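You operate a simulated robot arm through the tools that you are given. There is no shell and no other tool. Be economical: measure what you need, move in short steps, check, and stop when the job is done.

Carry out the task below with a simulated robot arm. There is one attempt and no reset: what you move stays moved.

Task
Rinse the dirty yellow strainer in the bowl with three plunger strokes.
Fine: lid on for each stroke; put lid and strainer back where they were.
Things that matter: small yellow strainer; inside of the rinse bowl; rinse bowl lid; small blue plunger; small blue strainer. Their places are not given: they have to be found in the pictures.

It is judged by the outcome, as a careful person would: the job done as asked, and still so three seconds after it is handed in. It fails if anything else is knocked over, pushed out of place, dropped, spilled or broken. Lids that push on must go on centred and level and be pressed home; caps that screw on are set level and turned clockwise until they are tight.

Robot
A 7-joint arm with a two-finger parallel gripper, fixed in place. Base frame: the origin is at the foot of the arm, x ahead of it, y to its left, z up; the work surface is at about z = 0. Lengths are in mm, angles in degrees, forces in N, time in s.
With the tool pointing down near the work surface it reaches from about 220 to 580 mm from the base axis. Its first joint turns from -66.0 to 66.0 degrees. Payload 2.5 kg.
The TCP is the grasp point between the finger pads, 23 mm short of the fingertips. In the tool frame z runs along the fingers and y along their closing line. Largest opening 94 mm; finger width 38, thickness 10; the body of the gripper, 54 by 96 mm, starts 39 mm behind the TCP.
Orientation is told as [roll, pitch, yaw] about the base's x, y, z axes, in that order, counted from this pose: with the fingers straight down and closing along the base's y, the tool's x points along the base's -x, its y along +y and its z along -z.

Tools
- The arm moves only by the tool nudge_tool. Its argument "targets" is a list of rows, each a list of 3 entries, a list of its own where there are three numbers: the gripper command, from -1 (shut) to 1 (fully open), values between in proportion, then the shift along the tool's x, y, z in units of 250 mm (1.0 is 250 mm), then the turn, a rotation vector about the tool's x, y, z in units of 90 degrees (1.0 is 90 degrees). In form: [[gripper, [tx, ty, tz], [ax, ay, az]], ...]. A call has 1 to 12 rows; each row is the pose to reach, as a shift and turn from the pose commanded when the call began, along the tool's axes at that moment. A call with a number of a shift or a turn outside -1 to 1 is refused whole. A row lasts 0.2 s, in which the tool goes at most 50 mm and 8.6 degrees; a call with a longer step from one row to the next is refused whole, and so is a gripper value outside its range. A pose out of reach is approached as far as the arm can. The call stops where the force on the tool passes 50 N (or 10 N more than at its start, if that is more) or the arm is blocked; 0.2 s more then pass. The fingers move at their own pace (about 108 mm/s each) and stop on an object; they squeeze with about 41 N. The grip force told is the motor's: it shows also when the fingers shut on nothing. Time passes only in rows, and 0.2 s behind the last, so rows that repeat a pose let the fingers close. The reply holds the time, the measured pose of the TCP, the force on the tool along the base axes, the opening and the grip force, in the units named above and with some noise.
- Cameras (640 x 400 px; columns grow to the right, rows downward): "scene" is fixed at [119.6, -403.1, 558.2]; the picture's right is [0.85, -0.53, 0.00], its down [-0.24, -0.39, -0.89] and it looks along [0.47, 0.76, -0.46] (base axes); focal length 351 px, centre (320, 200). "wrist" rides on the gripper at [-39, 0, -44] in the tool frame; the picture's right is [0.00, -1.00, 0.00], its down [0.97, 0.00, -0.24] and it looks along [0.24, 0.00, 0.97] (tool axes); focal length 218 px, centre (320, 200).
- snapshot(camera): a new picture of that camera. No time passes.
- point_at(camera, pixels): there is no depth. For up to 12 entries [column, row, z] of the newest picture of that camera ("zoom" is the newest enlarged one), the place [x, y] in the base frame at which the ray of that pixel passes the height z, good to about 2 mm. No time passes.
- zoom(camera, box): a new picture of the part [left, top, right, bottom] of that camera's present view, enlarged. No time passes.
- job_done(): hands the job in; it is judged then, once.

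Go step by step. Measure first, check grasps and placings, and put right what went wrong. The budget is 80 turns and 46 pictures, counting those below and the enlarged ones. Unless the task says otherwise, let go and move clear before handing in, and close with one line.

The tools are called after "Call:" as a command line: name --argument value ..., lists and objects as JSON in quotes. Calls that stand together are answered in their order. nudge_tool: Moves the arm, as the interface text tells. Its arguments: {"type":"object","properties":{"targets":{"type":"array","items":{"type":"array"}}},"required":["targets"]} The other tools are called the same way: snapshot (camera) takes a picture; point_at (camera, pixels) gives the place at which the rays of pixels pass given heights; zoom (camera, box) takes an enlarged picture of a part of a camera's view; job_done () hands the job in.

At the start:

```text
time: 0.0
ee_pos: [333.6, 11.6, 414.2]
orientation: [0.0, 0.1, 0.0]
force: [-0.8, 0.3, -0.2]
width: 94.2
gripper_force: 0.1
```

scene: 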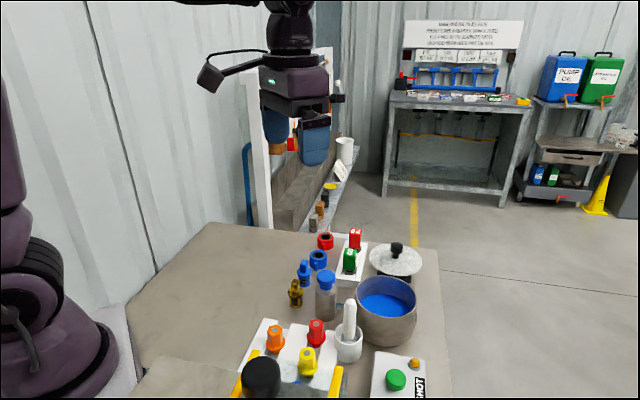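
wrist: 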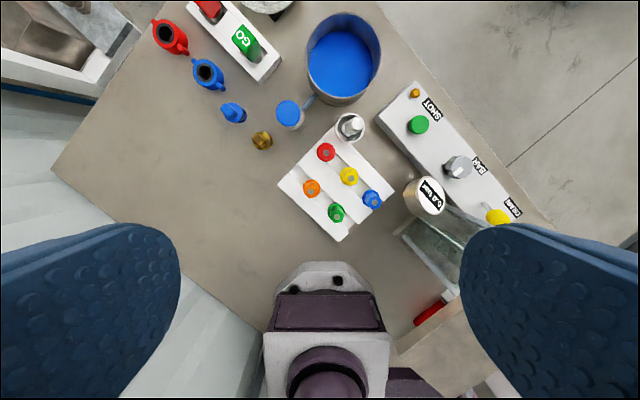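

The pictures show a bowl with blue inside at scene (385,305), a lid at (396,258), and a rack of small coloured things near (300,350). I'll zoom in to identify them.

Call:
zoom --camera "scene" --box '[230, 220, 440, 400]'

Call:
zoom --camera "wrist" --box '[140, 0, 400, 250]'

Call:
zoom --camera "wrist" --box '[270, 60, 530, 260]'

```text
2.22 times, centred on (335, 310) of scene
```

zoom: 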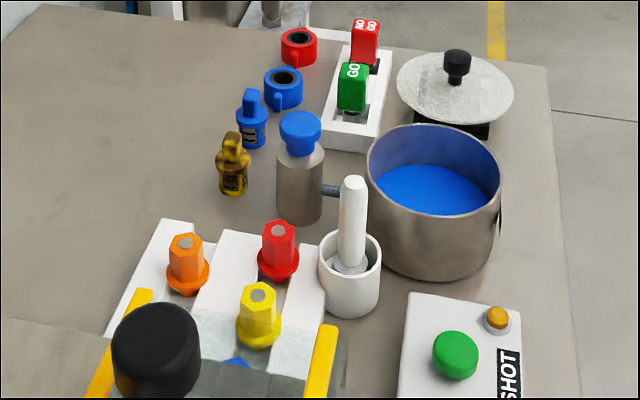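

```text
1.60 times, centred on (270, 125) of wrist
```

zoom: 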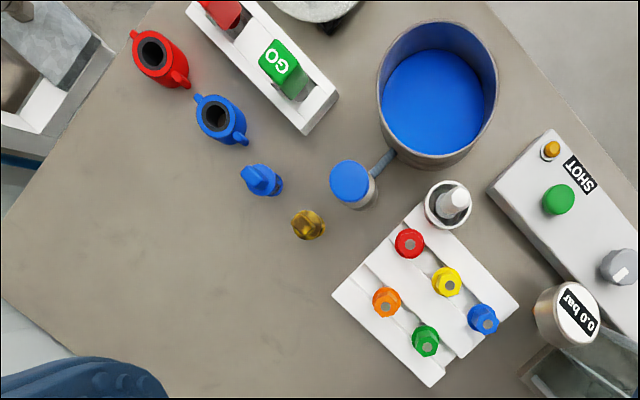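

```text
2.00 times, centred on (400, 160) of wrist
```

zoom: 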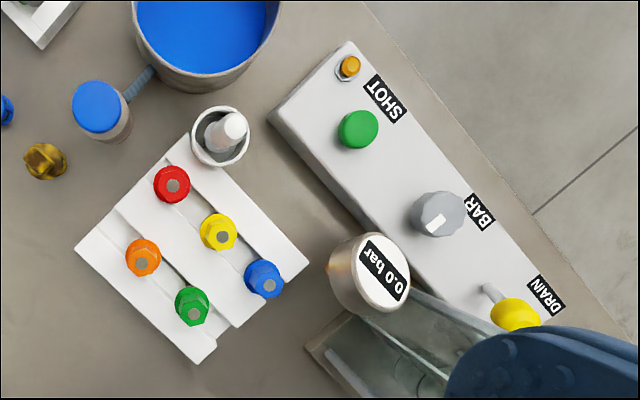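

The dirty yellow strainer is probably the dark yellow part at scene (295,293). The blue strainer is next to it, the plunger is the blue cap on the cylinder piped to the bowl, and the lid sits on a stand. I'll triangulate them.

Call:
point_at --camera "scene" --pixels '[[296, 307, 0], [296, 280, 40], [304, 285, 0], [325, 320, 0], [326, 272, 60], [326, 272, 80], [386, 344, 0], [386, 300, 70], [396, 246, 60], [396, 246, 80], [396, 246, 100], [397, 283, 0]]'

Call:
point_at --camera "wrist" --pixels '[[263, 140, 0], [263, 140, 40], [233, 113, 40], [288, 113, 50], [288, 113, 80], [288, 113, 100], [344, 60, 80], [344, 60, 100], [344, 60, 50], [307, 62, 80], [381, 62, 80], [262, 139, 50]]'

Call:
zoom --camera "scene" --box '[280, 255, 344, 325]'

Call:
zoom --camera "scene" --box '[340, 235, 430, 355]'

```text
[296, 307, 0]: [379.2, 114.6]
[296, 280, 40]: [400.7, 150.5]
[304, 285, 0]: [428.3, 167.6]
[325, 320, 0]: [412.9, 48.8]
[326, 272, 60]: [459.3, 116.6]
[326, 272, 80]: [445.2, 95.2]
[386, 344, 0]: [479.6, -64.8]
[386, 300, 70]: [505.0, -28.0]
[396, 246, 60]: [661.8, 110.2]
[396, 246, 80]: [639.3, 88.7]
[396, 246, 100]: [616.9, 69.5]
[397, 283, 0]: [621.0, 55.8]
```

```text
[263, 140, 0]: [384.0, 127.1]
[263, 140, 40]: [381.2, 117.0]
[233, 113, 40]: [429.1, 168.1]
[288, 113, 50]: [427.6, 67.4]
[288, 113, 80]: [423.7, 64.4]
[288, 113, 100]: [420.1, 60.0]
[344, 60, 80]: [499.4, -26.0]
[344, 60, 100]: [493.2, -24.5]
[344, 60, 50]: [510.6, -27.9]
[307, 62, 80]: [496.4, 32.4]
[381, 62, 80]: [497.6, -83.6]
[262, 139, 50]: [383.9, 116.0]
```

```text
5.71 times, centred on (312, 290) of scene
```

zoom: 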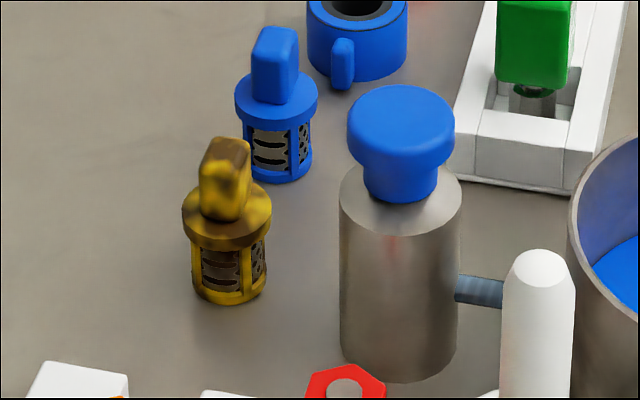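

```text
3.33 times, centred on (385, 295) of scene
```

zoom: 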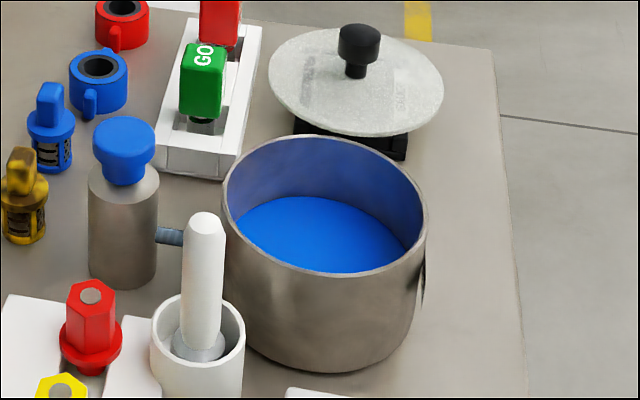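

The strainer is near (382,118) and about 60 mm tall. The plunger is near (424,63), the bowl near (500,-26), and the lid is far out. I'll move closer for top views.

Call:
nudge_tool --targets '[[1, [-0.077, 0.063, 0.115], [0, 0, 0]], [1, [-0.154, 0.126, 0.231], [0, 0, 0]], [1, [-0.231, 0.188, 0.346], [0, 0, 0]], [1, [-0.309, 0.251, 0.462], [0, 0, 0]], [1, [-0.386, 0.314, 0.577], [0, 0, 0]]]'

Call:
snapshot --camera "wrist"

```text
time: 1.2
ee_pos: [431.5, 89.7, 269.6]
orientation: [0.0, 0.0, 0.0]
force: [0.5, 0.1, -0.1]
width: 94.1
gripper_force: 0.0
```

```text
38 pictures are left
```

wrist: 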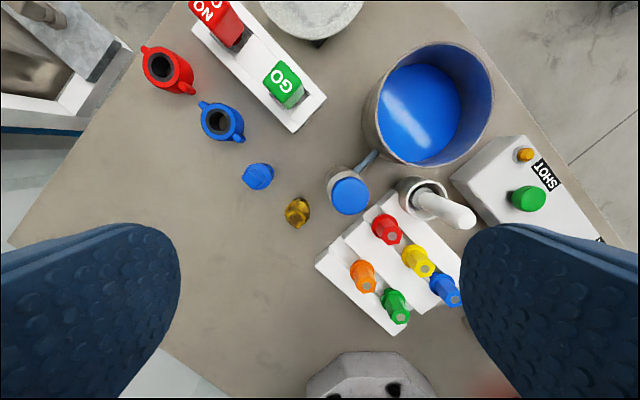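

Call:
zoom --camera "wrist" --box '[230, 140, 390, 240]'

Call:
point_at --camera "wrist" --pixels '[[298, 213, 0], [298, 213, 35], [298, 213, 60], [258, 177, 60], [350, 195, 80], [350, 195, 90], [350, 195, 100], [364, 102, 80], [494, 102, 80], [430, 42, 80], [430, 166, 80]]'

```text
4.00 times, centred on (310, 190) of wrist
```

zoom: 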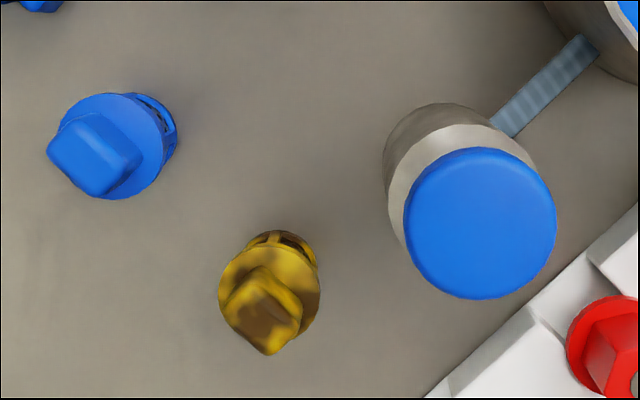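

```text
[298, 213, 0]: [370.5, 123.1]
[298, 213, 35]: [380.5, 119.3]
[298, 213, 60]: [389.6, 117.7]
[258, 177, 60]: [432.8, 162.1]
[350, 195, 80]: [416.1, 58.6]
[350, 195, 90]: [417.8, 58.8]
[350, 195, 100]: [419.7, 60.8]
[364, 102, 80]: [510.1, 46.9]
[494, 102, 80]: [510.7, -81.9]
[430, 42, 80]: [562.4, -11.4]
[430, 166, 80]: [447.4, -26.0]
```

Next I'll get a close look at the yellow strainer's tab from directly above to read its yaw and size.

Call:
nudge_tool --targets '[[1, [0.11, 0.057, 0.16], [0, 0, 0]], [1, [0.19, 0.113, 0.32], [0, 0, 0]], [1, [0.21, 0.113, 0.44], [0, 0, 0]]]'

Call:
snapshot --camera "wrist"

Call:
zoom --camera "wrist" --box '[240, 150, 400, 250]'

```text
refused: row 1 steps farther than a row can; nothing moved
```

```text
36 pictures are left
```

wrist: 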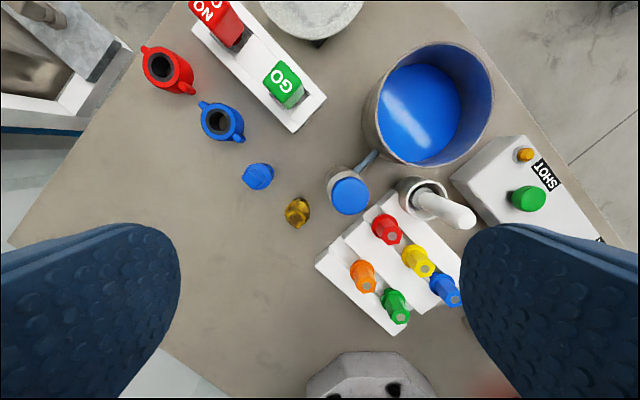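

```text
4.00 times, centred on (320, 200) of wrist
```

zoom: 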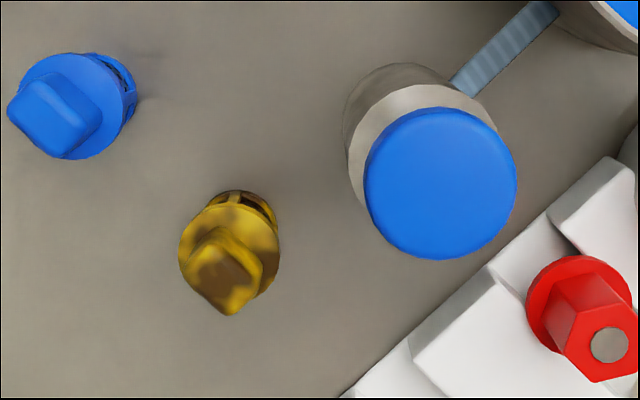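

The step was too long and got refused, so I'll use smaller rows.

Call:
nudge_tool --targets '[[1, [0.07, 0.037, 0.147], [0, 0, 0]], [1, [0.14, 0.075, 0.293], [0, 0, 0]], [1, [0.21, 0.113, 0.44], [0, 0, 0]]]'

Call:
zoom --camera "wrist" --box '[240, 150, 400, 250]'

```text
time: 2.0
ee_pos: [379.1, 116.5, 162.0]
orientation: [0.1, 0.0, 0.0]
force: [0.1, -0.5, -1.3]
width: 93.9
gripper_force: 0.0
```

```text
4.00 times, centred on (320, 200) of wrist
```

zoom: 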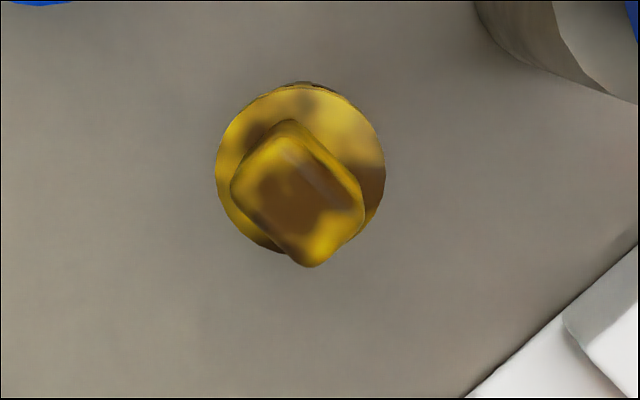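

The tab measures about 13 × 18 mm with its short axis at roughly 49°. I'll get its precise position now.

Call:
point_at --camera "zoom" --pixels '[[298, 194, 55], [298, 194, 65], [300, 168, 40], [300, 168, 35], [290, 120, 60], [365, 205, 60], [312, 267, 60], [230, 190, 60]]'

Call:
point_at --camera "scene" --pixels '[[296, 308, 0], [295.5, 281, 50], [295.5, 281, 60], [295.5, 281, 70], [296, 299, 30], [296, 299, 40]]'

Call:
zoom --camera "scene" --box '[264, 260, 328, 320]'

```text
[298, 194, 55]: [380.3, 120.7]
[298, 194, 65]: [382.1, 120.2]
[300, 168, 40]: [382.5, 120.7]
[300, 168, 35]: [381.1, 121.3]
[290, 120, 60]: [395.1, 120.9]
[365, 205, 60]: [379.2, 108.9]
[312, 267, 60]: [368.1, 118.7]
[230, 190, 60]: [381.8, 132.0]
```

```text
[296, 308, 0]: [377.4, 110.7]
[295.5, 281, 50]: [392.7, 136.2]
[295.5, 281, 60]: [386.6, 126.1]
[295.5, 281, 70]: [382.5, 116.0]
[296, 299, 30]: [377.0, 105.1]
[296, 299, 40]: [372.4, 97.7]
```

```text
6.67 times, centred on (296, 290) of scene
```

zoom: 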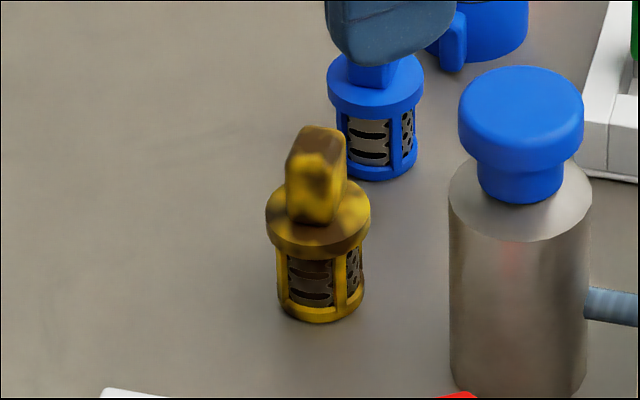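

The strainer axis is at (381.5,120.7), its top is at about z 62, and the plunger cap stands about 110 mm tall. I'll grip the 18 mm way with the tool turned +48.6° so the gripper body stays clear of the plunger.

Call:
nudge_tool --targets '[[0.06, [-0.0096, 0.017, 0], [0, 0, 0.09]], [0.06, [-0.0096, 0.017, 0], [0, 0, 0.18]], [0.06, [-0.0096, 0.017, 0], [0, 0, 0.27]], [0.06, [-0.0096, 0.017, 0], [0, 0, 0.36]], [0.06, [-0.0096, 0.017, 0.04], [0, 0, 0.45]], [0.06, [-0.0096, 0.017, 0.08], [0, 0, 0.54]], [0.06, [-0.0096, 0.017, 0.12], [0, 0, 0.54]]]'

Call:
snapshot --camera "wrist"

```text
time: 3.6
ee_pos: [381.3, 122.9, 129.8]
orientation: [0.0, 0.0, -48.7]
force: [0.6, -0.5, 1.2]
width: 49.9
gripper_force: 0.0
```

```text
32 pictures are left
```

wrist: 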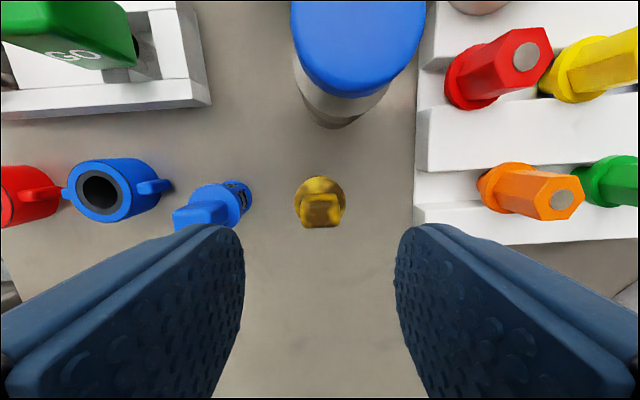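

The tab looks square in the view, centred at column 320. I'll check its point before descending.

Call:
point_at --camera "wrist" --pixels '[[321, 211, 62], [321, 203, 37], [320, 210, 50]]'

Call:
nudge_tool --targets '[[0.06, [0, 0, 0.1], [0, 0, 0]], [0.06, [0, 0, 0.2], [0, 0, 0]], [0.06, [0, 0, 0.262], [0, 0, 0]]]'

Call:
zoom --camera "scene" --box '[248, 230, 344, 320]'

```text
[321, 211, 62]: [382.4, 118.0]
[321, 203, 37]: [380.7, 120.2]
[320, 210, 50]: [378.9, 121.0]
```

```text
time: 4.4
ee_pos: [379.3, 123.0, 64.9]
orientation: [0.0, 0.0, -48.5]
force: [-0.6, 0.6, -0.6]
width: 50.0
gripper_force: 0.2
```

```text
4.44 times, centred on (296, 275) of scene
```

zoom: 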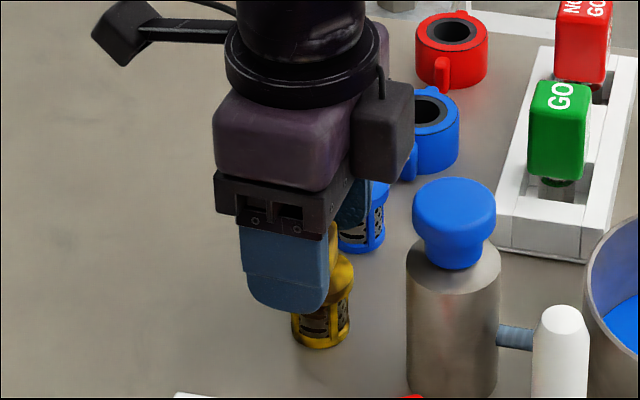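

The fingers straddle the tab and the back finger is clear of the blue strainer. Closing now.

Call:
nudge_tool --targets '[[-1, [0, 0, 0], [0, 0, 0]], [-1, [0, 0, 0], [0, 0, 0]], [-1, [0, 0, 0], [0, 0, 0]]]'

Call:
nudge_tool --targets '[[-1, [0, 0, -0.1], [0, 0, 0]], [-1, [0, 0, -0.25], [0, 0, 0]], [-1, [0, 0, -0.44], [0, 0, 0]], [-1, [0, 0, -0.62], [0, 0, 0]]]'

Call:
snapshot --camera "scene"

Call:
snapshot --camera "wrist"

```text
time: 5.2
ee_pos: [378.9, 123.0, 64.8]
orientation: [-0.1, 0.0, -48.6]
force: [0.0, 0.5, 0.0]
width: 21.0
gripper_force: 41.2
```

```text
time: 6.2
ee_pos: [379.1, 121.1, 219.0]
orientation: [-0.2, 0.0, -48.7]
force: [-0.8, -0.1, -0.8]
width: 21.1
gripper_force: 40.6
```

```text
30 pictures are left
```

scene: 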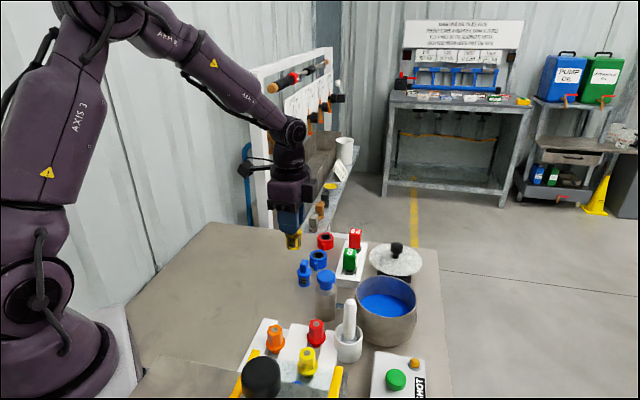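

```text
29 pictures are left
```

wrist: 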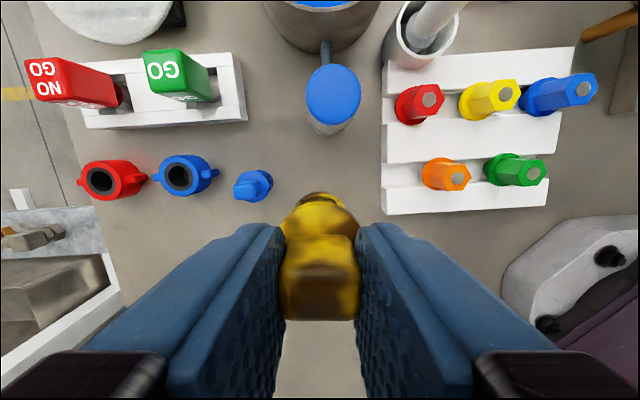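

Grasped firmly at 21 mm and lifted; only the strainer came up. Moving toward the bowl to measure it from above.

Call:
nudge_tool --targets '[[-1, [-0.16, 0, -0.02], [0, 0, 0]], [-1, [-0.32, 0, -0.04], [0, 0, 0]], [-1, [-0.484, 0, -0.04], [0, 0, 0]]]'

Call:
snapshot --camera "wrist"

```text
time: 7.0
ee_pos: [459.1, 30.3, 229.9]
orientation: [0.0, 0.0, -48.5]
force: [-0.3, 0.4, -0.5]
width: 21.1
gripper_force: 41.5
```

```text
28 pictures are left
```

wrist: 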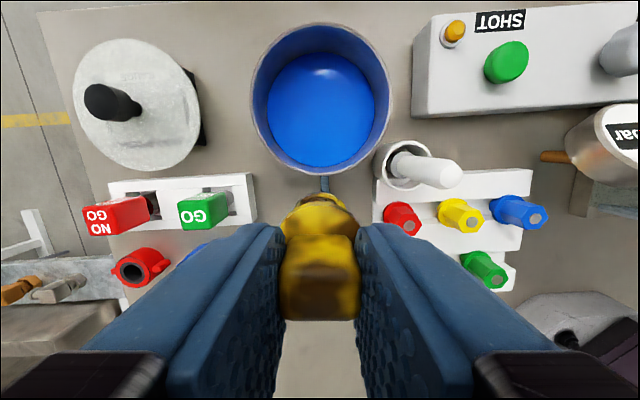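

Clear view now: bowl rim centre at (322,98) with the floor at (321,110), and lid centre at (136,105). I'll triangulate against the scene camera.

Call:
point_at --camera "wrist" --pixels '[[322, 98, 60], [322, 98, 75], [322, 98, 90], [321, 110, 0], [321, 110, 20], [321, 110, 40], [136, 105, 40], [136, 105, 60], [136, 105, 80], [108, 102, 60], [108, 102, 80], [108, 102, 100]]'

Call:
point_at --camera "scene" --pixels '[[386.6, 297, 60], [386.6, 297, 75], [386.6, 297, 90], [396, 262, 40], [396, 262, 60], [396, 262, 80], [398, 245, 60], [398, 245, 80], [398, 245, 100], [386, 345, 0]]'

Call:
point_at --camera "wrist" --pixels '[[250, 95, 75], [395, 100, 75], [322, 22, 75], [322, 175, 75], [72, 105, 60], [199, 105, 60], [136, 39, 60], [136, 171, 60]]'

Call:
zoom --camera "scene" --box '[340, 230, 440, 300]'

```text
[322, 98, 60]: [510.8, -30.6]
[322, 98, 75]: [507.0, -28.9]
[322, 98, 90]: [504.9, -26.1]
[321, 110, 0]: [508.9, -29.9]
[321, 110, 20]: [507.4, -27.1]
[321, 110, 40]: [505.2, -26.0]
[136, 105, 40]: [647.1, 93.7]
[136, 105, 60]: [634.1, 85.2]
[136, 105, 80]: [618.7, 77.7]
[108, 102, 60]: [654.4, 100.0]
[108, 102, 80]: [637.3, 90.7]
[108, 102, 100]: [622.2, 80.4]
```

```text
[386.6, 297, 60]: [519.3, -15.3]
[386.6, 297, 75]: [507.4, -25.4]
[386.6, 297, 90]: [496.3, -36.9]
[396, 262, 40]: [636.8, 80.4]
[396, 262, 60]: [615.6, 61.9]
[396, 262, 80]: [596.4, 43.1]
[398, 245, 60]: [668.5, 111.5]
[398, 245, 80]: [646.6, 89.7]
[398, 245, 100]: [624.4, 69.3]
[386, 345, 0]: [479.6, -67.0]
```

```text
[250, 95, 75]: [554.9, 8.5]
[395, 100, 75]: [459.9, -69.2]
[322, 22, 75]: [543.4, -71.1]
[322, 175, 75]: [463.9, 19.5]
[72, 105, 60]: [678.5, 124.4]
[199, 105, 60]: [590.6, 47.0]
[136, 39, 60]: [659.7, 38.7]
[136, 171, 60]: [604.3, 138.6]
```

```text
5.71 times, centred on (390, 265) of scene
```

zoom: 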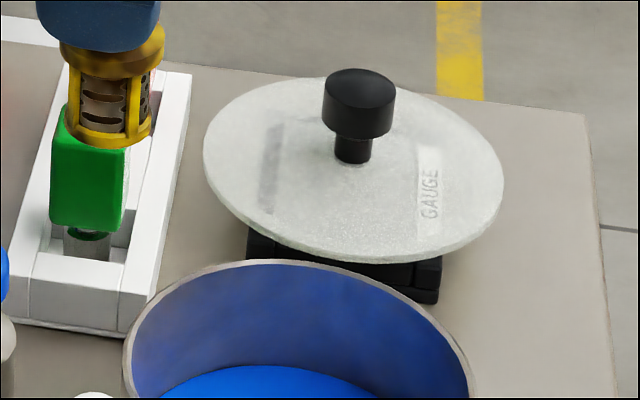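

The bowl centre is about (507,-27) with its rim at z≈75. The lid is farther out, around (637,88), and I'll deal with its reach later. Moving over the bowl and lowering partway.

Call:
nudge_tool --targets '[[-1, [-0.15, -0.003, 0], [0, 0, 0]], [-1, [-0.299, -0.007, 0], [0, 0, 0]], [-1, [-0.299, -0.007, 0.16], [0, 0, 0]], [-1, [-0.299, -0.007, 0.32], [0, 0, 0]], [-1, [-0.299, -0.007, 0.46], [0, 0, 0]]]'

Call:
zoom --camera "scene" --box '[330, 220, 450, 350]'

Call:
snapshot --camera "wrist"

```text
time: 8.2
ee_pos: [509.9, -24.4, 114.9]
orientation: [0.1, 0.0, -48.6]
force: [0.1, -0.5, 0.6]
width: 20.9
gripper_force: 41.0
```

```text
3.08 times, centred on (390, 285) of scene
```

zoom: 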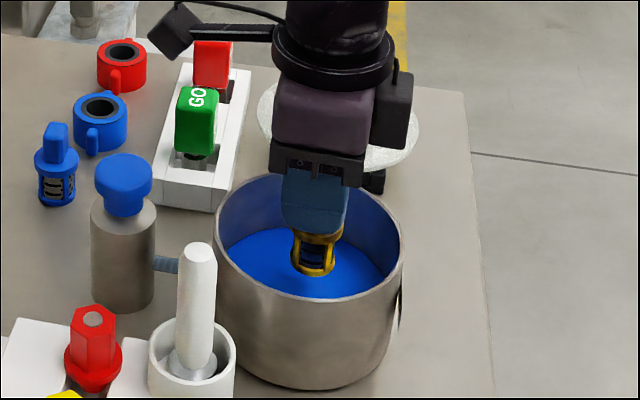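

```text
25 pictures are left
```

wrist: 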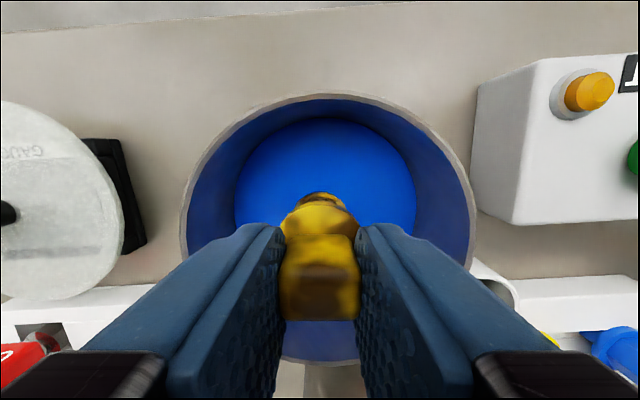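

The strainer is centred over the bowl with its bottom at z≈50. I'll lower it gently while watching the force.

Call:
nudge_tool --targets '[[-1, [0, 0, 0.02], [0, 0, 0]], [-1, [0, 0, 0.04], [0, 0, 0]], [-1, [0, 0, 0.06], [0, 0, 0]]]'

Call:
nudge_tool --targets '[[-1, [0, 0, 0.016], [0, 0, 0]], [-1, [0, 0, 0.032], [0, 0, 0]], [-1, [0, 0, 0.048], [0, 0, 0]]]'

Call:
zoom --camera "scene" --box '[330, 220, 450, 350]'

```text
time: 9.0
ee_pos: [508.1, -26.2, 99.8]
orientation: [0.1, -0.1, -48.6]
force: [-0.6, 0.3, -0.4]
width: 20.8
gripper_force: 41.1
```

```text
time: 9.8
ee_pos: [506.9, -25.0, 87.3]
orientation: [0.0, 0.0, -48.6]
force: [0.5, 0.0, -0.5]
width: 20.8
gripper_force: 40.6
```

```text
3.08 times, centred on (390, 285) of scene
```

zoom: 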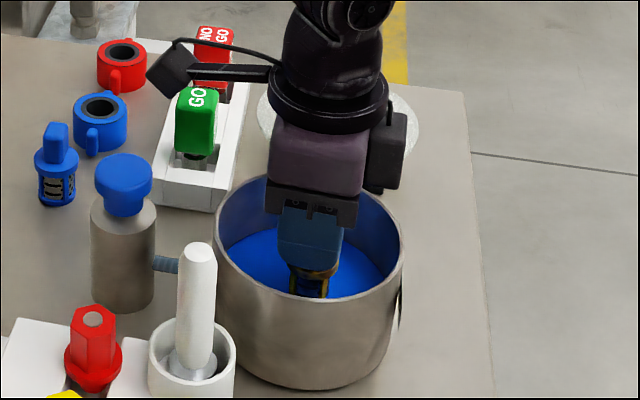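

No contact with the strainer bottom at z≈22. Continuing down slowly.

Call:
nudge_tool --targets '[[-1, [0, 0, 0.01], [0, 0, 0]], [-1, [0, 0, 0.02], [0, 0, 0]], [-1, [0, 0, 0.028], [0, 0, 0]]]'

Call:
nudge_tool --targets '[[-1, [0, 0, 0.006], [0, 0, 0]], [-1, [0, 0, 0.012], [0, 0, 0]], [-1, [0, 0, 0.016], [0, 0, 0]]]'

```text
time: 10.6
ee_pos: [508.2, -25.5, 81.4]
orientation: [0.0, -0.1, -48.7]
force: [-0.6, -0.6, -1.2]
width: 21.1
gripper_force: 41.1
```

```text
time: 11.4
ee_pos: [506.6, -26.4, 77.2]
orientation: [0.1, 0.1, -48.6]
force: [-0.8, -0.1, -0.1]
width: 20.7
gripper_force: 40.6
```

Call:
nudge_tool --targets '[[-1, [0, 0, 0.006], [0, 0, 0]], [-1, [0, 0, 0.01], [0, 0, 0]]]'

Call:
nudge_tool --targets '[[-1, [0, 0, 0.006], [0, 0, 0]], [-1, [0, 0, 0.01], [0, 0, 0]]]'

```text
time: 12.0
ee_pos: [506.6, -26.4, 74.5]
orientation: [-0.1, 0.0, -48.5]
force: [0.2, -0.4, 0.2]
width: 20.7
gripper_force: 40.7
```

```text
time: 12.6
ee_pos: [507.5, -25.7, 70.8]
orientation: [0.0, 0.0, -48.6]
force: [0.0, -0.8, -0.6]
width: 20.8
gripper_force: 40.6
```

The readings still show no floor, with the strainer bottom at z≈6. I'll take 1 mm steps from here.

Call:
nudge_tool --targets '[[-1, [0, 0, 0.004], [0, 0, 0]], [-1, [0, 0, 0.006], [0, 0, 0]]]'

Call:
nudge_tool --targets '[[-1, [0, 0, 0.004], [0, 0, 0]], [-1, [0, 0, 0.006], [0, 0, 0]]]'

```text
time: 13.2
ee_pos: [508.5, -24.8, 69.9]
orientation: [0.1, -0.1, -48.7]
force: [-2.8, -0.4, 13.6]
width: 20.8
gripper_force: 41.2
```

```text
time: 13.8
ee_pos: [508.4, -25.5, 70.1]
orientation: [0.1, -0.2, -48.7]
force: [-7.9, 0.3, 32.3]
width: 20.8
gripper_force: 41.2
```

Contact at TCP z≈70, so the floor is at about z 5. I'll relieve the load and release.

Call:
nudge_tool --targets '[[-1, [0, 0, -0.007], [0, 0, 0]], [-0.3, [0, 0, -0.007], [0, 0, 0]], [0.0, [0, 0, -0.007], [0, 0, 0]], [0.0, [0, 0, -0.007], [0, 0, 0]]]'

Call:
nudge_tool --targets '[[0.0, [0, 0, -0.15], [0, 0, 0]], [0.0, [0, 0, -0.34], [0, 0, 0]], [0.0, [0, 0, -0.53], [0, 0, 0]], [0.0, [0, 0, -0.72], [0, 0, 0]]]'

Call:
snapshot --camera "wrist"

```text
time: 14.8
ee_pos: [507.4, -25.6, 68.6]
orientation: [0.0, 0.0, -48.6]
force: [0.6, -0.7, -0.6]
width: 47.1
gripper_force: 0.0
```

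```text
time: 15.8
ee_pos: [509.0, -25.9, 250.8]
orientation: [0.0, 0.1, -48.6]
force: [-0.4, -0.4, 0.0]
width: 47.0
gripper_force: 0.1
```

```text
23 pictures are left
```

wrist: 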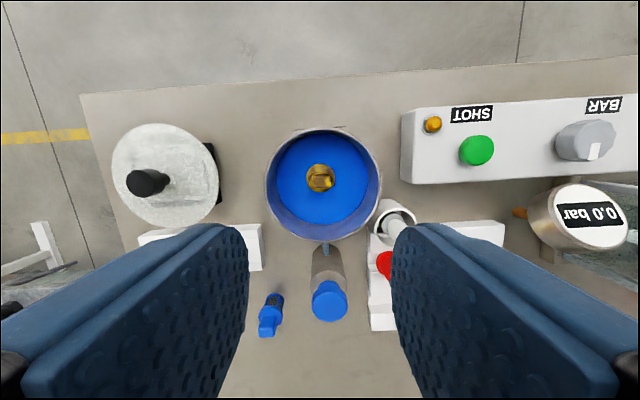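

The strainer stands upright in the middle of the bowl. Next I'll turn back to yaw 0 and move toward the lid to measure it and test the reach.

Call:
nudge_tool --targets '[[0, [0.017, 0.078, 0.014], [0, 0, -0.09]], [0, [0.033, 0.156, 0.028], [0, 0, -0.18]], [0, [0.05, 0.233, 0.042], [0, 0, -0.27]], [0, [0.067, 0.311, 0.056], [0, 0, -0.36]], [0, [0.083, 0.389, 0.07], [0, 0, -0.45]], [0, [0.1, 0.467, 0.084], [0, 0, -0.54]]]'

Call:
snapshot --camera "wrist"

```text
time: 17.2
ee_pos: [579.6, 70.4, 228.3]
orientation: [0.0, 0.0, 0.2]
force: [-0.5, -0.5, -0.6]
width: 47.1
gripper_force: 0.0
```

```text
22 pictures are left
```

wrist: 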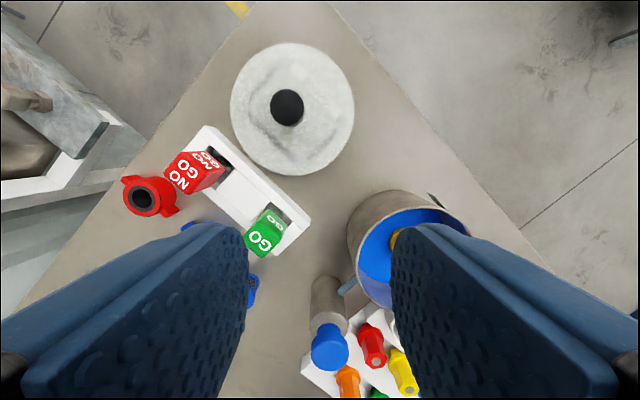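

Lid centre at (292,108) and knob top at (286,107), seen nearly from above.

Call:
point_at --camera "wrist" --pixels '[[286.5, 107, 70], [286.5, 107, 85], [286.5, 107, 95], [292.5, 108, 40], [292.5, 108, 50], [292.5, 108, 60], [230, 108, 50], [355, 108, 50], [292, 42, 50], [292, 175, 50], [269, 107, 85], [304, 107, 85]]'

Call:
point_at --camera "scene" --pixels '[[397, 244.5, 75], [397, 244.5, 85], [397, 244.5, 95], [395.8, 257.5, 45], [395.8, 257.5, 55], [395.8, 257.5, 65]]'

Call:
nudge_tool --targets '[[0, [-0.12, 0.036, 0.1], [0, 0, 0]], [0, [-0.2, 0.06, 0.2], [0, 0, 0]]]'

Call:
snapshot --camera "scene"

```text
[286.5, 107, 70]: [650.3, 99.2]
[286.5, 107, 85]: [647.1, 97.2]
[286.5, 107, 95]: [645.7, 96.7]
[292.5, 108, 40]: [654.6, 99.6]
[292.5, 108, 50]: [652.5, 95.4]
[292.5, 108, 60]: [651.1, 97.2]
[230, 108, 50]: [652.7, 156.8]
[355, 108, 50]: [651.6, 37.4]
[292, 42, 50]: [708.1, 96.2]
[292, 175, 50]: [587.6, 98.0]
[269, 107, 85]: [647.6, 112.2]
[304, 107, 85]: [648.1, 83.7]
```

```text
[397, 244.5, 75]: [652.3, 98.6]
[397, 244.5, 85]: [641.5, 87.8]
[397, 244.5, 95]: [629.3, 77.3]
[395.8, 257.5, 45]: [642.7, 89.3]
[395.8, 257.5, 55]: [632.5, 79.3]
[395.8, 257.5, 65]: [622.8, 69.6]
```

```text
time: 17.8
ee_pos: [594.7, 79.8, 190.0]
orientation: [0.1, 0.1, 0.1]
force: [0.8, -0.3, 0.2]
width: 46.9
gripper_force: 0.0
out of reach, approached as far as the arm can: row 1, 2
```

```text
21 pictures are left
```

scene: 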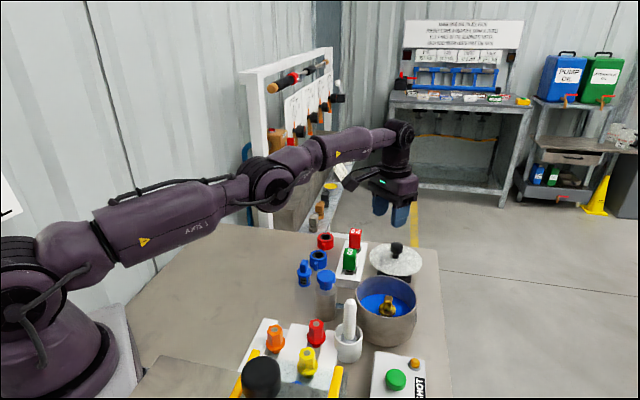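

The lid is centred at about (651,97) with the knob top at z≈77, and straight down the arm stops near x≈595. Tilting the fingers outward about 25° should give the reach, so I'll tilt first and back off slightly.

Call:
nudge_tool --targets '[[0, [0.06, 0, 0], [0, -0.07, 0]], [0, [0.1, 0, 0], [0, -0.14, 0]], [0, [0.1, 0, 0], [0, -0.21, 0]], [0, [0.1, 0, 0], [0, -0.28, 0]]]'

```text
time: 18.8
ee_pos: [571.0, 79.9, 190.5]
orientation: [0.0, -25.3, 0.0]
force: [-0.2, -0.3, -0.3]
width: 47.0
gripper_force: 0.0
```

The tilt is now -25.3° and the arm held position. I'll move to a hover above the knob.

Call:
nudge_tool --targets '[[0.28, [-0.054, 0.023, 0.121], [0, 0, 0]], [0.28, [-0.107, 0.045, 0.242], [0, 0, 0]], [0.28, [-0.161, 0.068, 0.363], [0, 0, 0]]]'

Call:
snapshot --camera "wrist"

Call:
zoom --camera "scene" --box '[330, 190, 450, 290]'

```text
time: 19.6
ee_pos: [644.0, 94.7, 125.4]
orientation: [0.0, -25.2, -0.1]
force: [-0.1, 1.2, -0.6]
width: 60.2
gripper_force: 0.1
```

```text
20 pictures are left
```

wrist: 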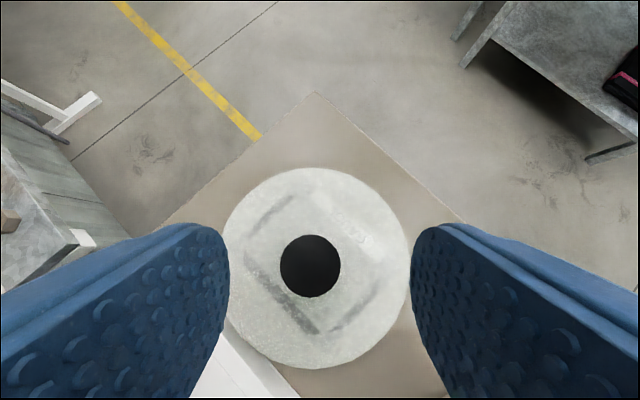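

```text
4.00 times, centred on (390, 240) of scene
```

zoom: 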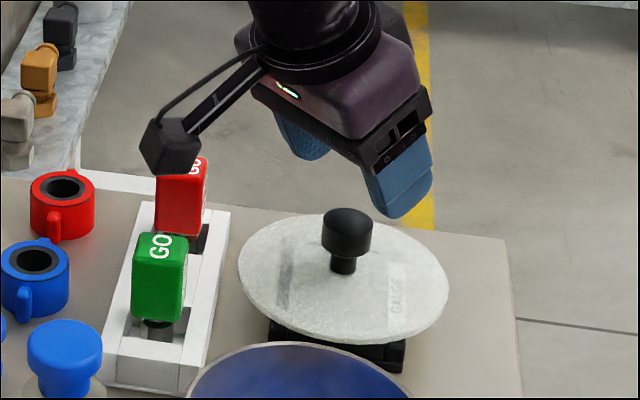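

Good view: knob centre at (310,266), lid spanning columns 222–410. I'll refine its position.

Call:
point_at --camera "wrist" --pixels '[[310.5, 266, 70], [310.5, 266, 77], [316, 267, 42], [222, 267, 42], [410, 267, 42], [316, 167, 42], [316, 369, 42], [280, 266, 77], [341, 266, 77]]'

```text
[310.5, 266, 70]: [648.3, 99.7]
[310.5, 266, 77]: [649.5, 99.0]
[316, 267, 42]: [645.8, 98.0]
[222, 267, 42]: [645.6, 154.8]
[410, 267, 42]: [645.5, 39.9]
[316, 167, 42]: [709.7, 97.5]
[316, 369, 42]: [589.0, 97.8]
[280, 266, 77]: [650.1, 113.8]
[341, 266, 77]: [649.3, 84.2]
```

The knob centre is at (649,98.5). I'll descend straight down 49 mm with a +3 mm y correction.

Call:
nudge_tool --targets '[[0.28, [0.028, 0.012, 0.06], [0, 0, 0]], [0.28, [0.056, 0.012, 0.12], [0, 0, 0]], [0.28, [0.084, 0.012, 0.179], [0, 0, 0]]]'

Call:
zoom --camera "scene" --box '[345, 210, 445, 290]'

Call:
snapshot --camera "wrist"

```text
time: 20.4
ee_pos: [646.5, 99.8, 75.3]
orientation: [0.0, -25.2, 0.1]
force: [1.3, -0.1, 0.3]
width: 60.3
gripper_force: 0.1
```

```text
5.00 times, centred on (395, 250) of scene
```

zoom: 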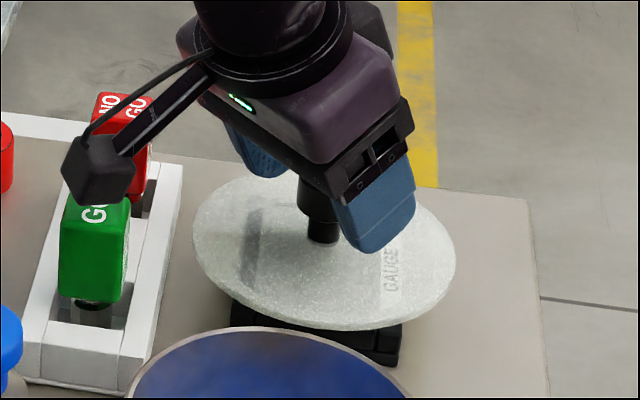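

```text
17 pictures are left
```

wrist: 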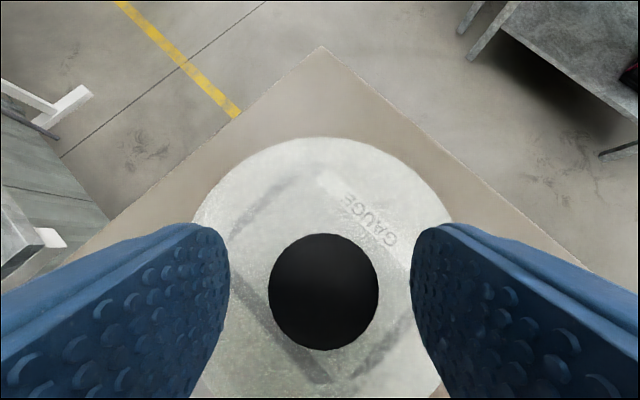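

The fingers straddle the knob, which is centred at column 323. Closing, then a small lift.

Call:
nudge_tool --targets '[[-1, [0, 0, 0], [0, 0, 0]], [-1, [0, 0, 0], [0, 0, 0]], [-1, [0, 0, 0], [0, 0, 0]]]'

Call:
nudge_tool --targets '[[-1, [-0.017, 0, -0.036], [0, 0, 0]], [-1, [-0.051, 0, -0.109], [0, 0, 0]], [-1, [-0.102, 0, -0.218], [0, 0, 0]], [-1, [-0.17, 0, -0.362], [0, 0, 0]]]'

Call:
snapshot --camera "scene"

```text
time: 21.2
ee_pos: [646.4, 99.9, 75.3]
orientation: [0.1, -25.1, 0.0]
force: [0.0, 0.7, -0.2]
width: 28.5
gripper_force: 40.6
```

```text
time: 22.2
ee_pos: [646.4, 101.2, 175.2]
orientation: [0.0, -25.1, -0.1]
force: [0.4, 0.9, -0.1]
width: 28.3
gripper_force: 41.1
```

```text
16 pictures are left
```

scene: 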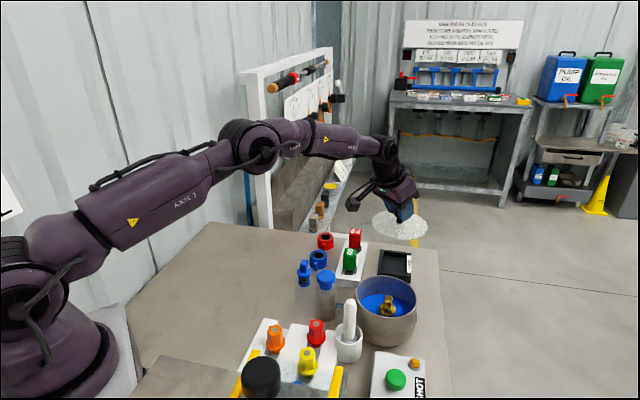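

The lid is lifted and level. Now I'll carry it over the bowl, aiming for lid centre at about (507,-28).

Call:
nudge_tool --targets '[[-1, [0.103, -0.103, -0.049], [0, 0, 0]], [-1, [0.206, -0.206, -0.097], [0, 0, 0]], [-1, [0.309, -0.309, -0.146], [0, 0, 0]], [-1, [0.412, -0.412, -0.194], [0, 0, 0]], [-1, [0.515, -0.515, -0.243], [0, 0, 0]]]'

Call:
nudge_tool --targets '[[-1, [0.038, 0, 0.082], [0, 0, 0]], [-1, [0.077, 0, 0.163], [0, 0, 0]]]'

Call:
zoom --camera "scene" --box '[330, 230, 450, 350]'

```text
time: 23.4
ee_pos: [503.7, -29.3, 176.2]
orientation: [-0.1, -25.3, 0.2]
force: [0.4, -0.8, -0.8]
width: 28.8
gripper_force: 40.9
```

```text
time: 24.0
ee_pos: [505.6, -29.8, 132.8]
orientation: [-0.1, -25.6, 0.0]
force: [-6.4, 2.8, 19.9]
width: 28.7
gripper_force: 41.2
```

```text
3.33 times, centred on (390, 290) of scene
```

zoom: 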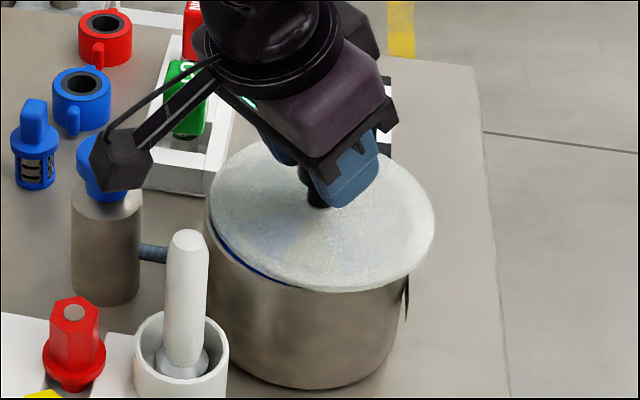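

Unexpected 20 N contact at z 132.8, earlier than I estimated, with a crescent visible on the left side of the lid. I'll check with the wrist camera and a closer scene view before going on.

Call:
snapshot --camera "wrist"

Call:
zoom --camera "scene" --box '[348, 260, 428, 320]'

```text
14 pictures are left
```

wrist: 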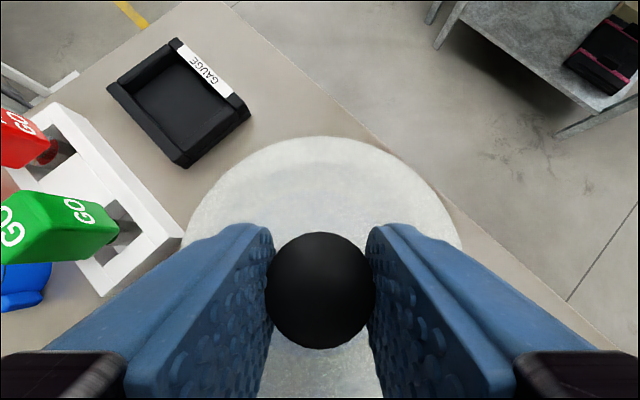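

```text
6.67 times, centred on (388, 290) of scene
```

zoom: 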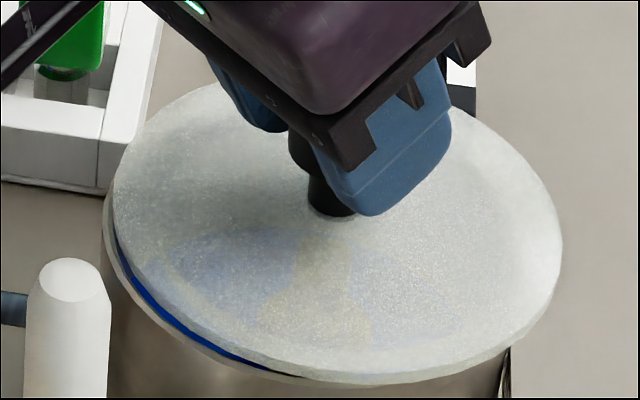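

The knob sits unchanged in the grip and the lid is level, but it lies about 8 mm to the image right of the rim (lid centre 337 vs rim centre 310 in the zoom). I'll lift it, shift by (-6.7,+4.2) mm and look again.

Call:
nudge_tool --targets '[[-1, [-0.014, 0, -0.029], [0, 0, 0]], [-1, [0.0106, 0.017, -0.04], [0, 0, 0]], [-1, [0.0106, 0.017, -0.04], [0, 0, 0]]]'

Call:
nudge_tool --targets '[[-1, [0.008, 0, 0.018], [0, 0, 0]], [-1, [0.0106, 0, 0.0225], [0, 0, 0]]]'

Call:
zoom --camera "scene" --box '[348, 260, 428, 320]'

```text
time: 24.8
ee_pos: [496.0, -25.7, 137.5]
orientation: [0.0, -25.3, 0.0]
force: [0.4, 0.1, -0.1]
width: 28.2
gripper_force: 40.5
```

```text
time: 25.4
ee_pos: [496.3, -24.4, 133.9]
orientation: [-0.1, -25.4, 0.0]
force: [-4.9, 1.6, 19.2]
width: 28.8
gripper_force: 40.7
```

```text
6.67 times, centred on (388, 290) of scene
```

zoom: 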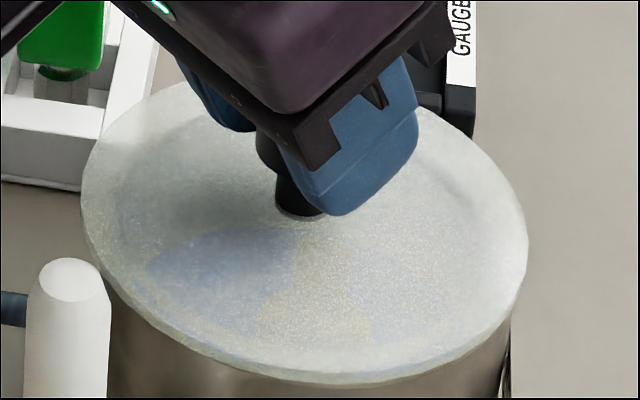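

The lid now overlaps the rim by 23 px on the left and 12 px on the right, so it needs about 2 mm more to the right. I'll lift slightly, shift, and set it down.

Call:
nudge_tool --targets '[[-1, [-0.0085, 0, -0.018], [0, 0, 0]], [-1, [-0.0157, -0.0048, -0.0146], [0, 0, 0]], [-1, [-0.0072, -0.0048, 0.0034], [0, 0, 0]], [-1, [-0.0055, -0.0048, 0.007], [0, 0, 0]]]'

Call:
zoom --camera "scene" --box '[348, 260, 428, 320]'

```text
time: 26.4
ee_pos: [499.2, -26.1, 132.7]
orientation: [-0.1, -25.4, 0.0]
force: [-5.2, 1.1, 18.2]
width: 28.5
gripper_force: 41.2
```

```text
6.67 times, centred on (388, 290) of scene
```

zoom: 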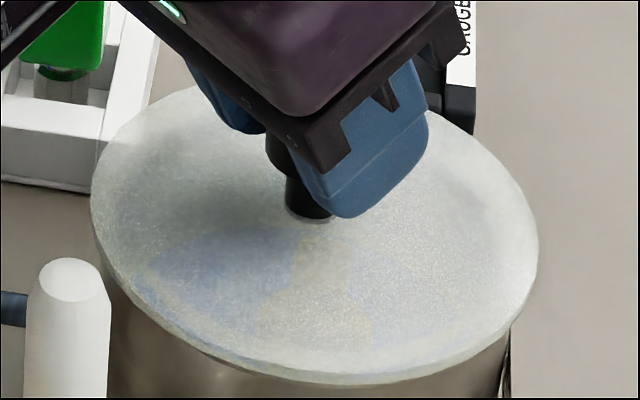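

The lid is centred to within about 1 mm. Pressing lightly, then releasing.

Call:
nudge_tool --targets '[[-1, [0.0035, 0, 0.007], [0, 0, 0]], [-1, [0.0035, 0, 0.007], [0, 0, 0]]]'

Call:
nudge_tool --targets '[[-1, [-0.008, 0, -0.017], [0, 0, 0]], [-0.2, [-0.008, 0, -0.017], [0, 0, 0]], [0.28, [-0.008, 0, -0.017], [0, 0, 0]], [0.28, [-0.008, 0, -0.017], [0, 0, 0]]]'

Call:
nudge_tool --targets '[[0.28, [-0.05, 0, -0.1], [0, 0, 0]], [0.28, [-0.13, 0, -0.25], [0, 0, 0]], [0.28, [-0.21, 0, -0.42], [0, 0, 0]]]'

Call:
zoom --camera "scene" --box '[320, 240, 440, 340]'

```text
time: 27.0
ee_pos: [499.9, -26.3, 129.9]
orientation: [0.0, -25.6, 0.0]
force: [3.9, 3.4, 24.0]
width: 28.4
gripper_force: 41.2
```

```text
time: 28.0
ee_pos: [498.7, -27.6, 133.1]
orientation: [-0.1, -25.1, 0.0]
force: [0.6, 0.5, 0.0]
width: 60.3
gripper_force: 0.0
```

```text
time: 28.8
ee_pos: [500.8, -26.2, 249.2]
orientation: [0.0, -25.3, 0.0]
force: [-0.1, 0.8, -0.4]
width: 60.4
gripper_force: 0.1
```

```text
4.00 times, centred on (380, 290) of scene
```

zoom: 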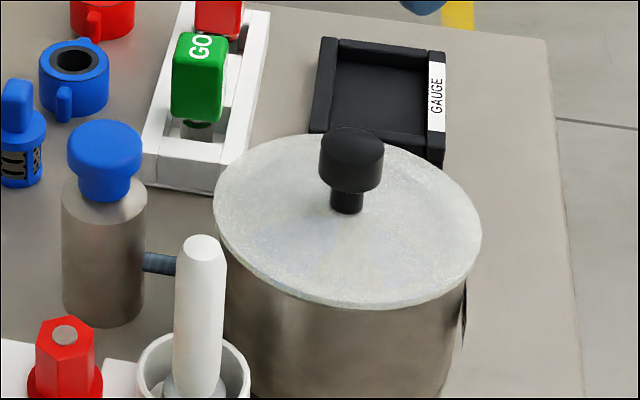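

The lid sits level and centred. Now the plunger: untilting, closing the fingers and going above the cap at (421,61) for a look.

Call:
nudge_tool --targets '[[-1, [0.0915, 0.087, 0.007], [0, 0.07, 0]], [-1, [0.183, 0.174, 0.013], [0, 0.14, 0]], [-1, [0.2745, 0.261, 0.02], [0, 0.21, 0]], [-1, [0.366, 0.348, 0.027], [0, 0.28, 0]]]'

Call:
snapshot --camera "wrist"

```text
time: 29.8
ee_pos: [420.5, 60.0, 204.0]
orientation: [0.0, 0.2, -0.1]
force: [-0.4, 0.6, 0.1]
width: 0.0
gripper_force: 41.2
```

```text
9 pictures are left
```

wrist: 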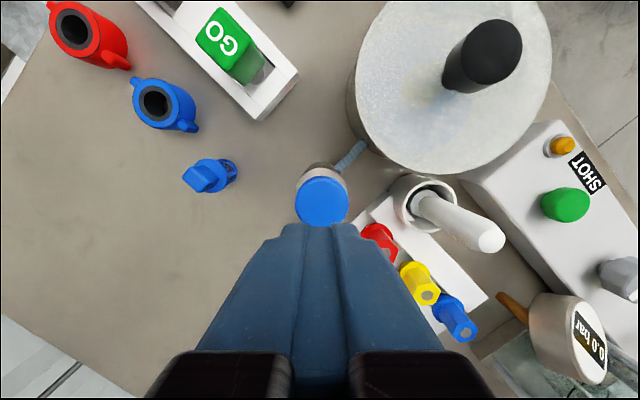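

The cap is centred at (323,201), which gives about (424,58). I'll align over it and lower the closed fingertips to just above.

Call:
nudge_tool --targets '[[-1, [-0.014, -0.006, 0.08], [0, 0, 0]], [-1, [-0.014, -0.006, 0.16], [0, 0, 0]], [-1, [-0.014, -0.006, 0.24], [0, 0, 0]]]'

Call:
nudge_tool --targets '[[-1, [0, 0, 0.016], [0, 0, 0]], [-1, [0, 0, 0.032], [0, 0, 0]], [-1, [0, 0, 0.048], [0, 0, 0]]]'

Call:
zoom --camera "scene" --box '[280, 220, 400, 330]'

```text
time: 30.6
ee_pos: [424.7, 59.6, 145.0]
orientation: [0.0, 0.0, 0.0]
force: [-0.1, -0.2, 0.5]
width: 0.1
gripper_force: 41.1
```

```text
time: 31.4
ee_pos: [424.6, 59.5, 134.4]
orientation: [-0.1, 0.1, 0.1]
force: [-0.4, -0.1, -0.3]
width: 0.4
gripper_force: 40.4
```

```text
3.64 times, centred on (340, 275) of scene
```

zoom: 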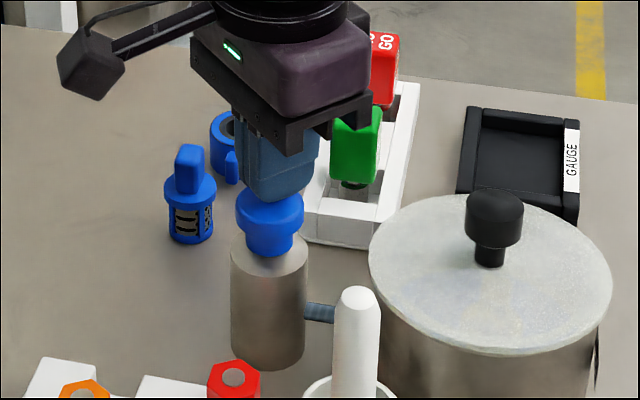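

The fingertips are just over the cap. Pressing in small steps now.

Call:
nudge_tool --targets '[[-1, [0, 0, 0.016], [0, 0, 0]], [-1, [0, 0, 0.032], [0, 0, 0]], [-1, [0, 0, 0.048], [0, 0, 0]]]'

Call:
nudge_tool --targets '[[-1, [0, 0, 0.016], [0, 0, 0]], [-1, [0, 0, 0.032], [0, 0, 0]]]'

```text
time: 32.2
ee_pos: [425.6, 59.7, 122.5]
orientation: [-0.1, 0.0, 0.0]
force: [-0.6, -0.1, 2.1]
width: 0.2
gripper_force: 41.0
```

```text
time: 32.8
ee_pos: [425.5, 58.5, 114.3]
orientation: [0.1, -0.1, 0.1]
force: [0.7, 1.2, 2.9]
width: 0.0
gripper_force: 41.1
```

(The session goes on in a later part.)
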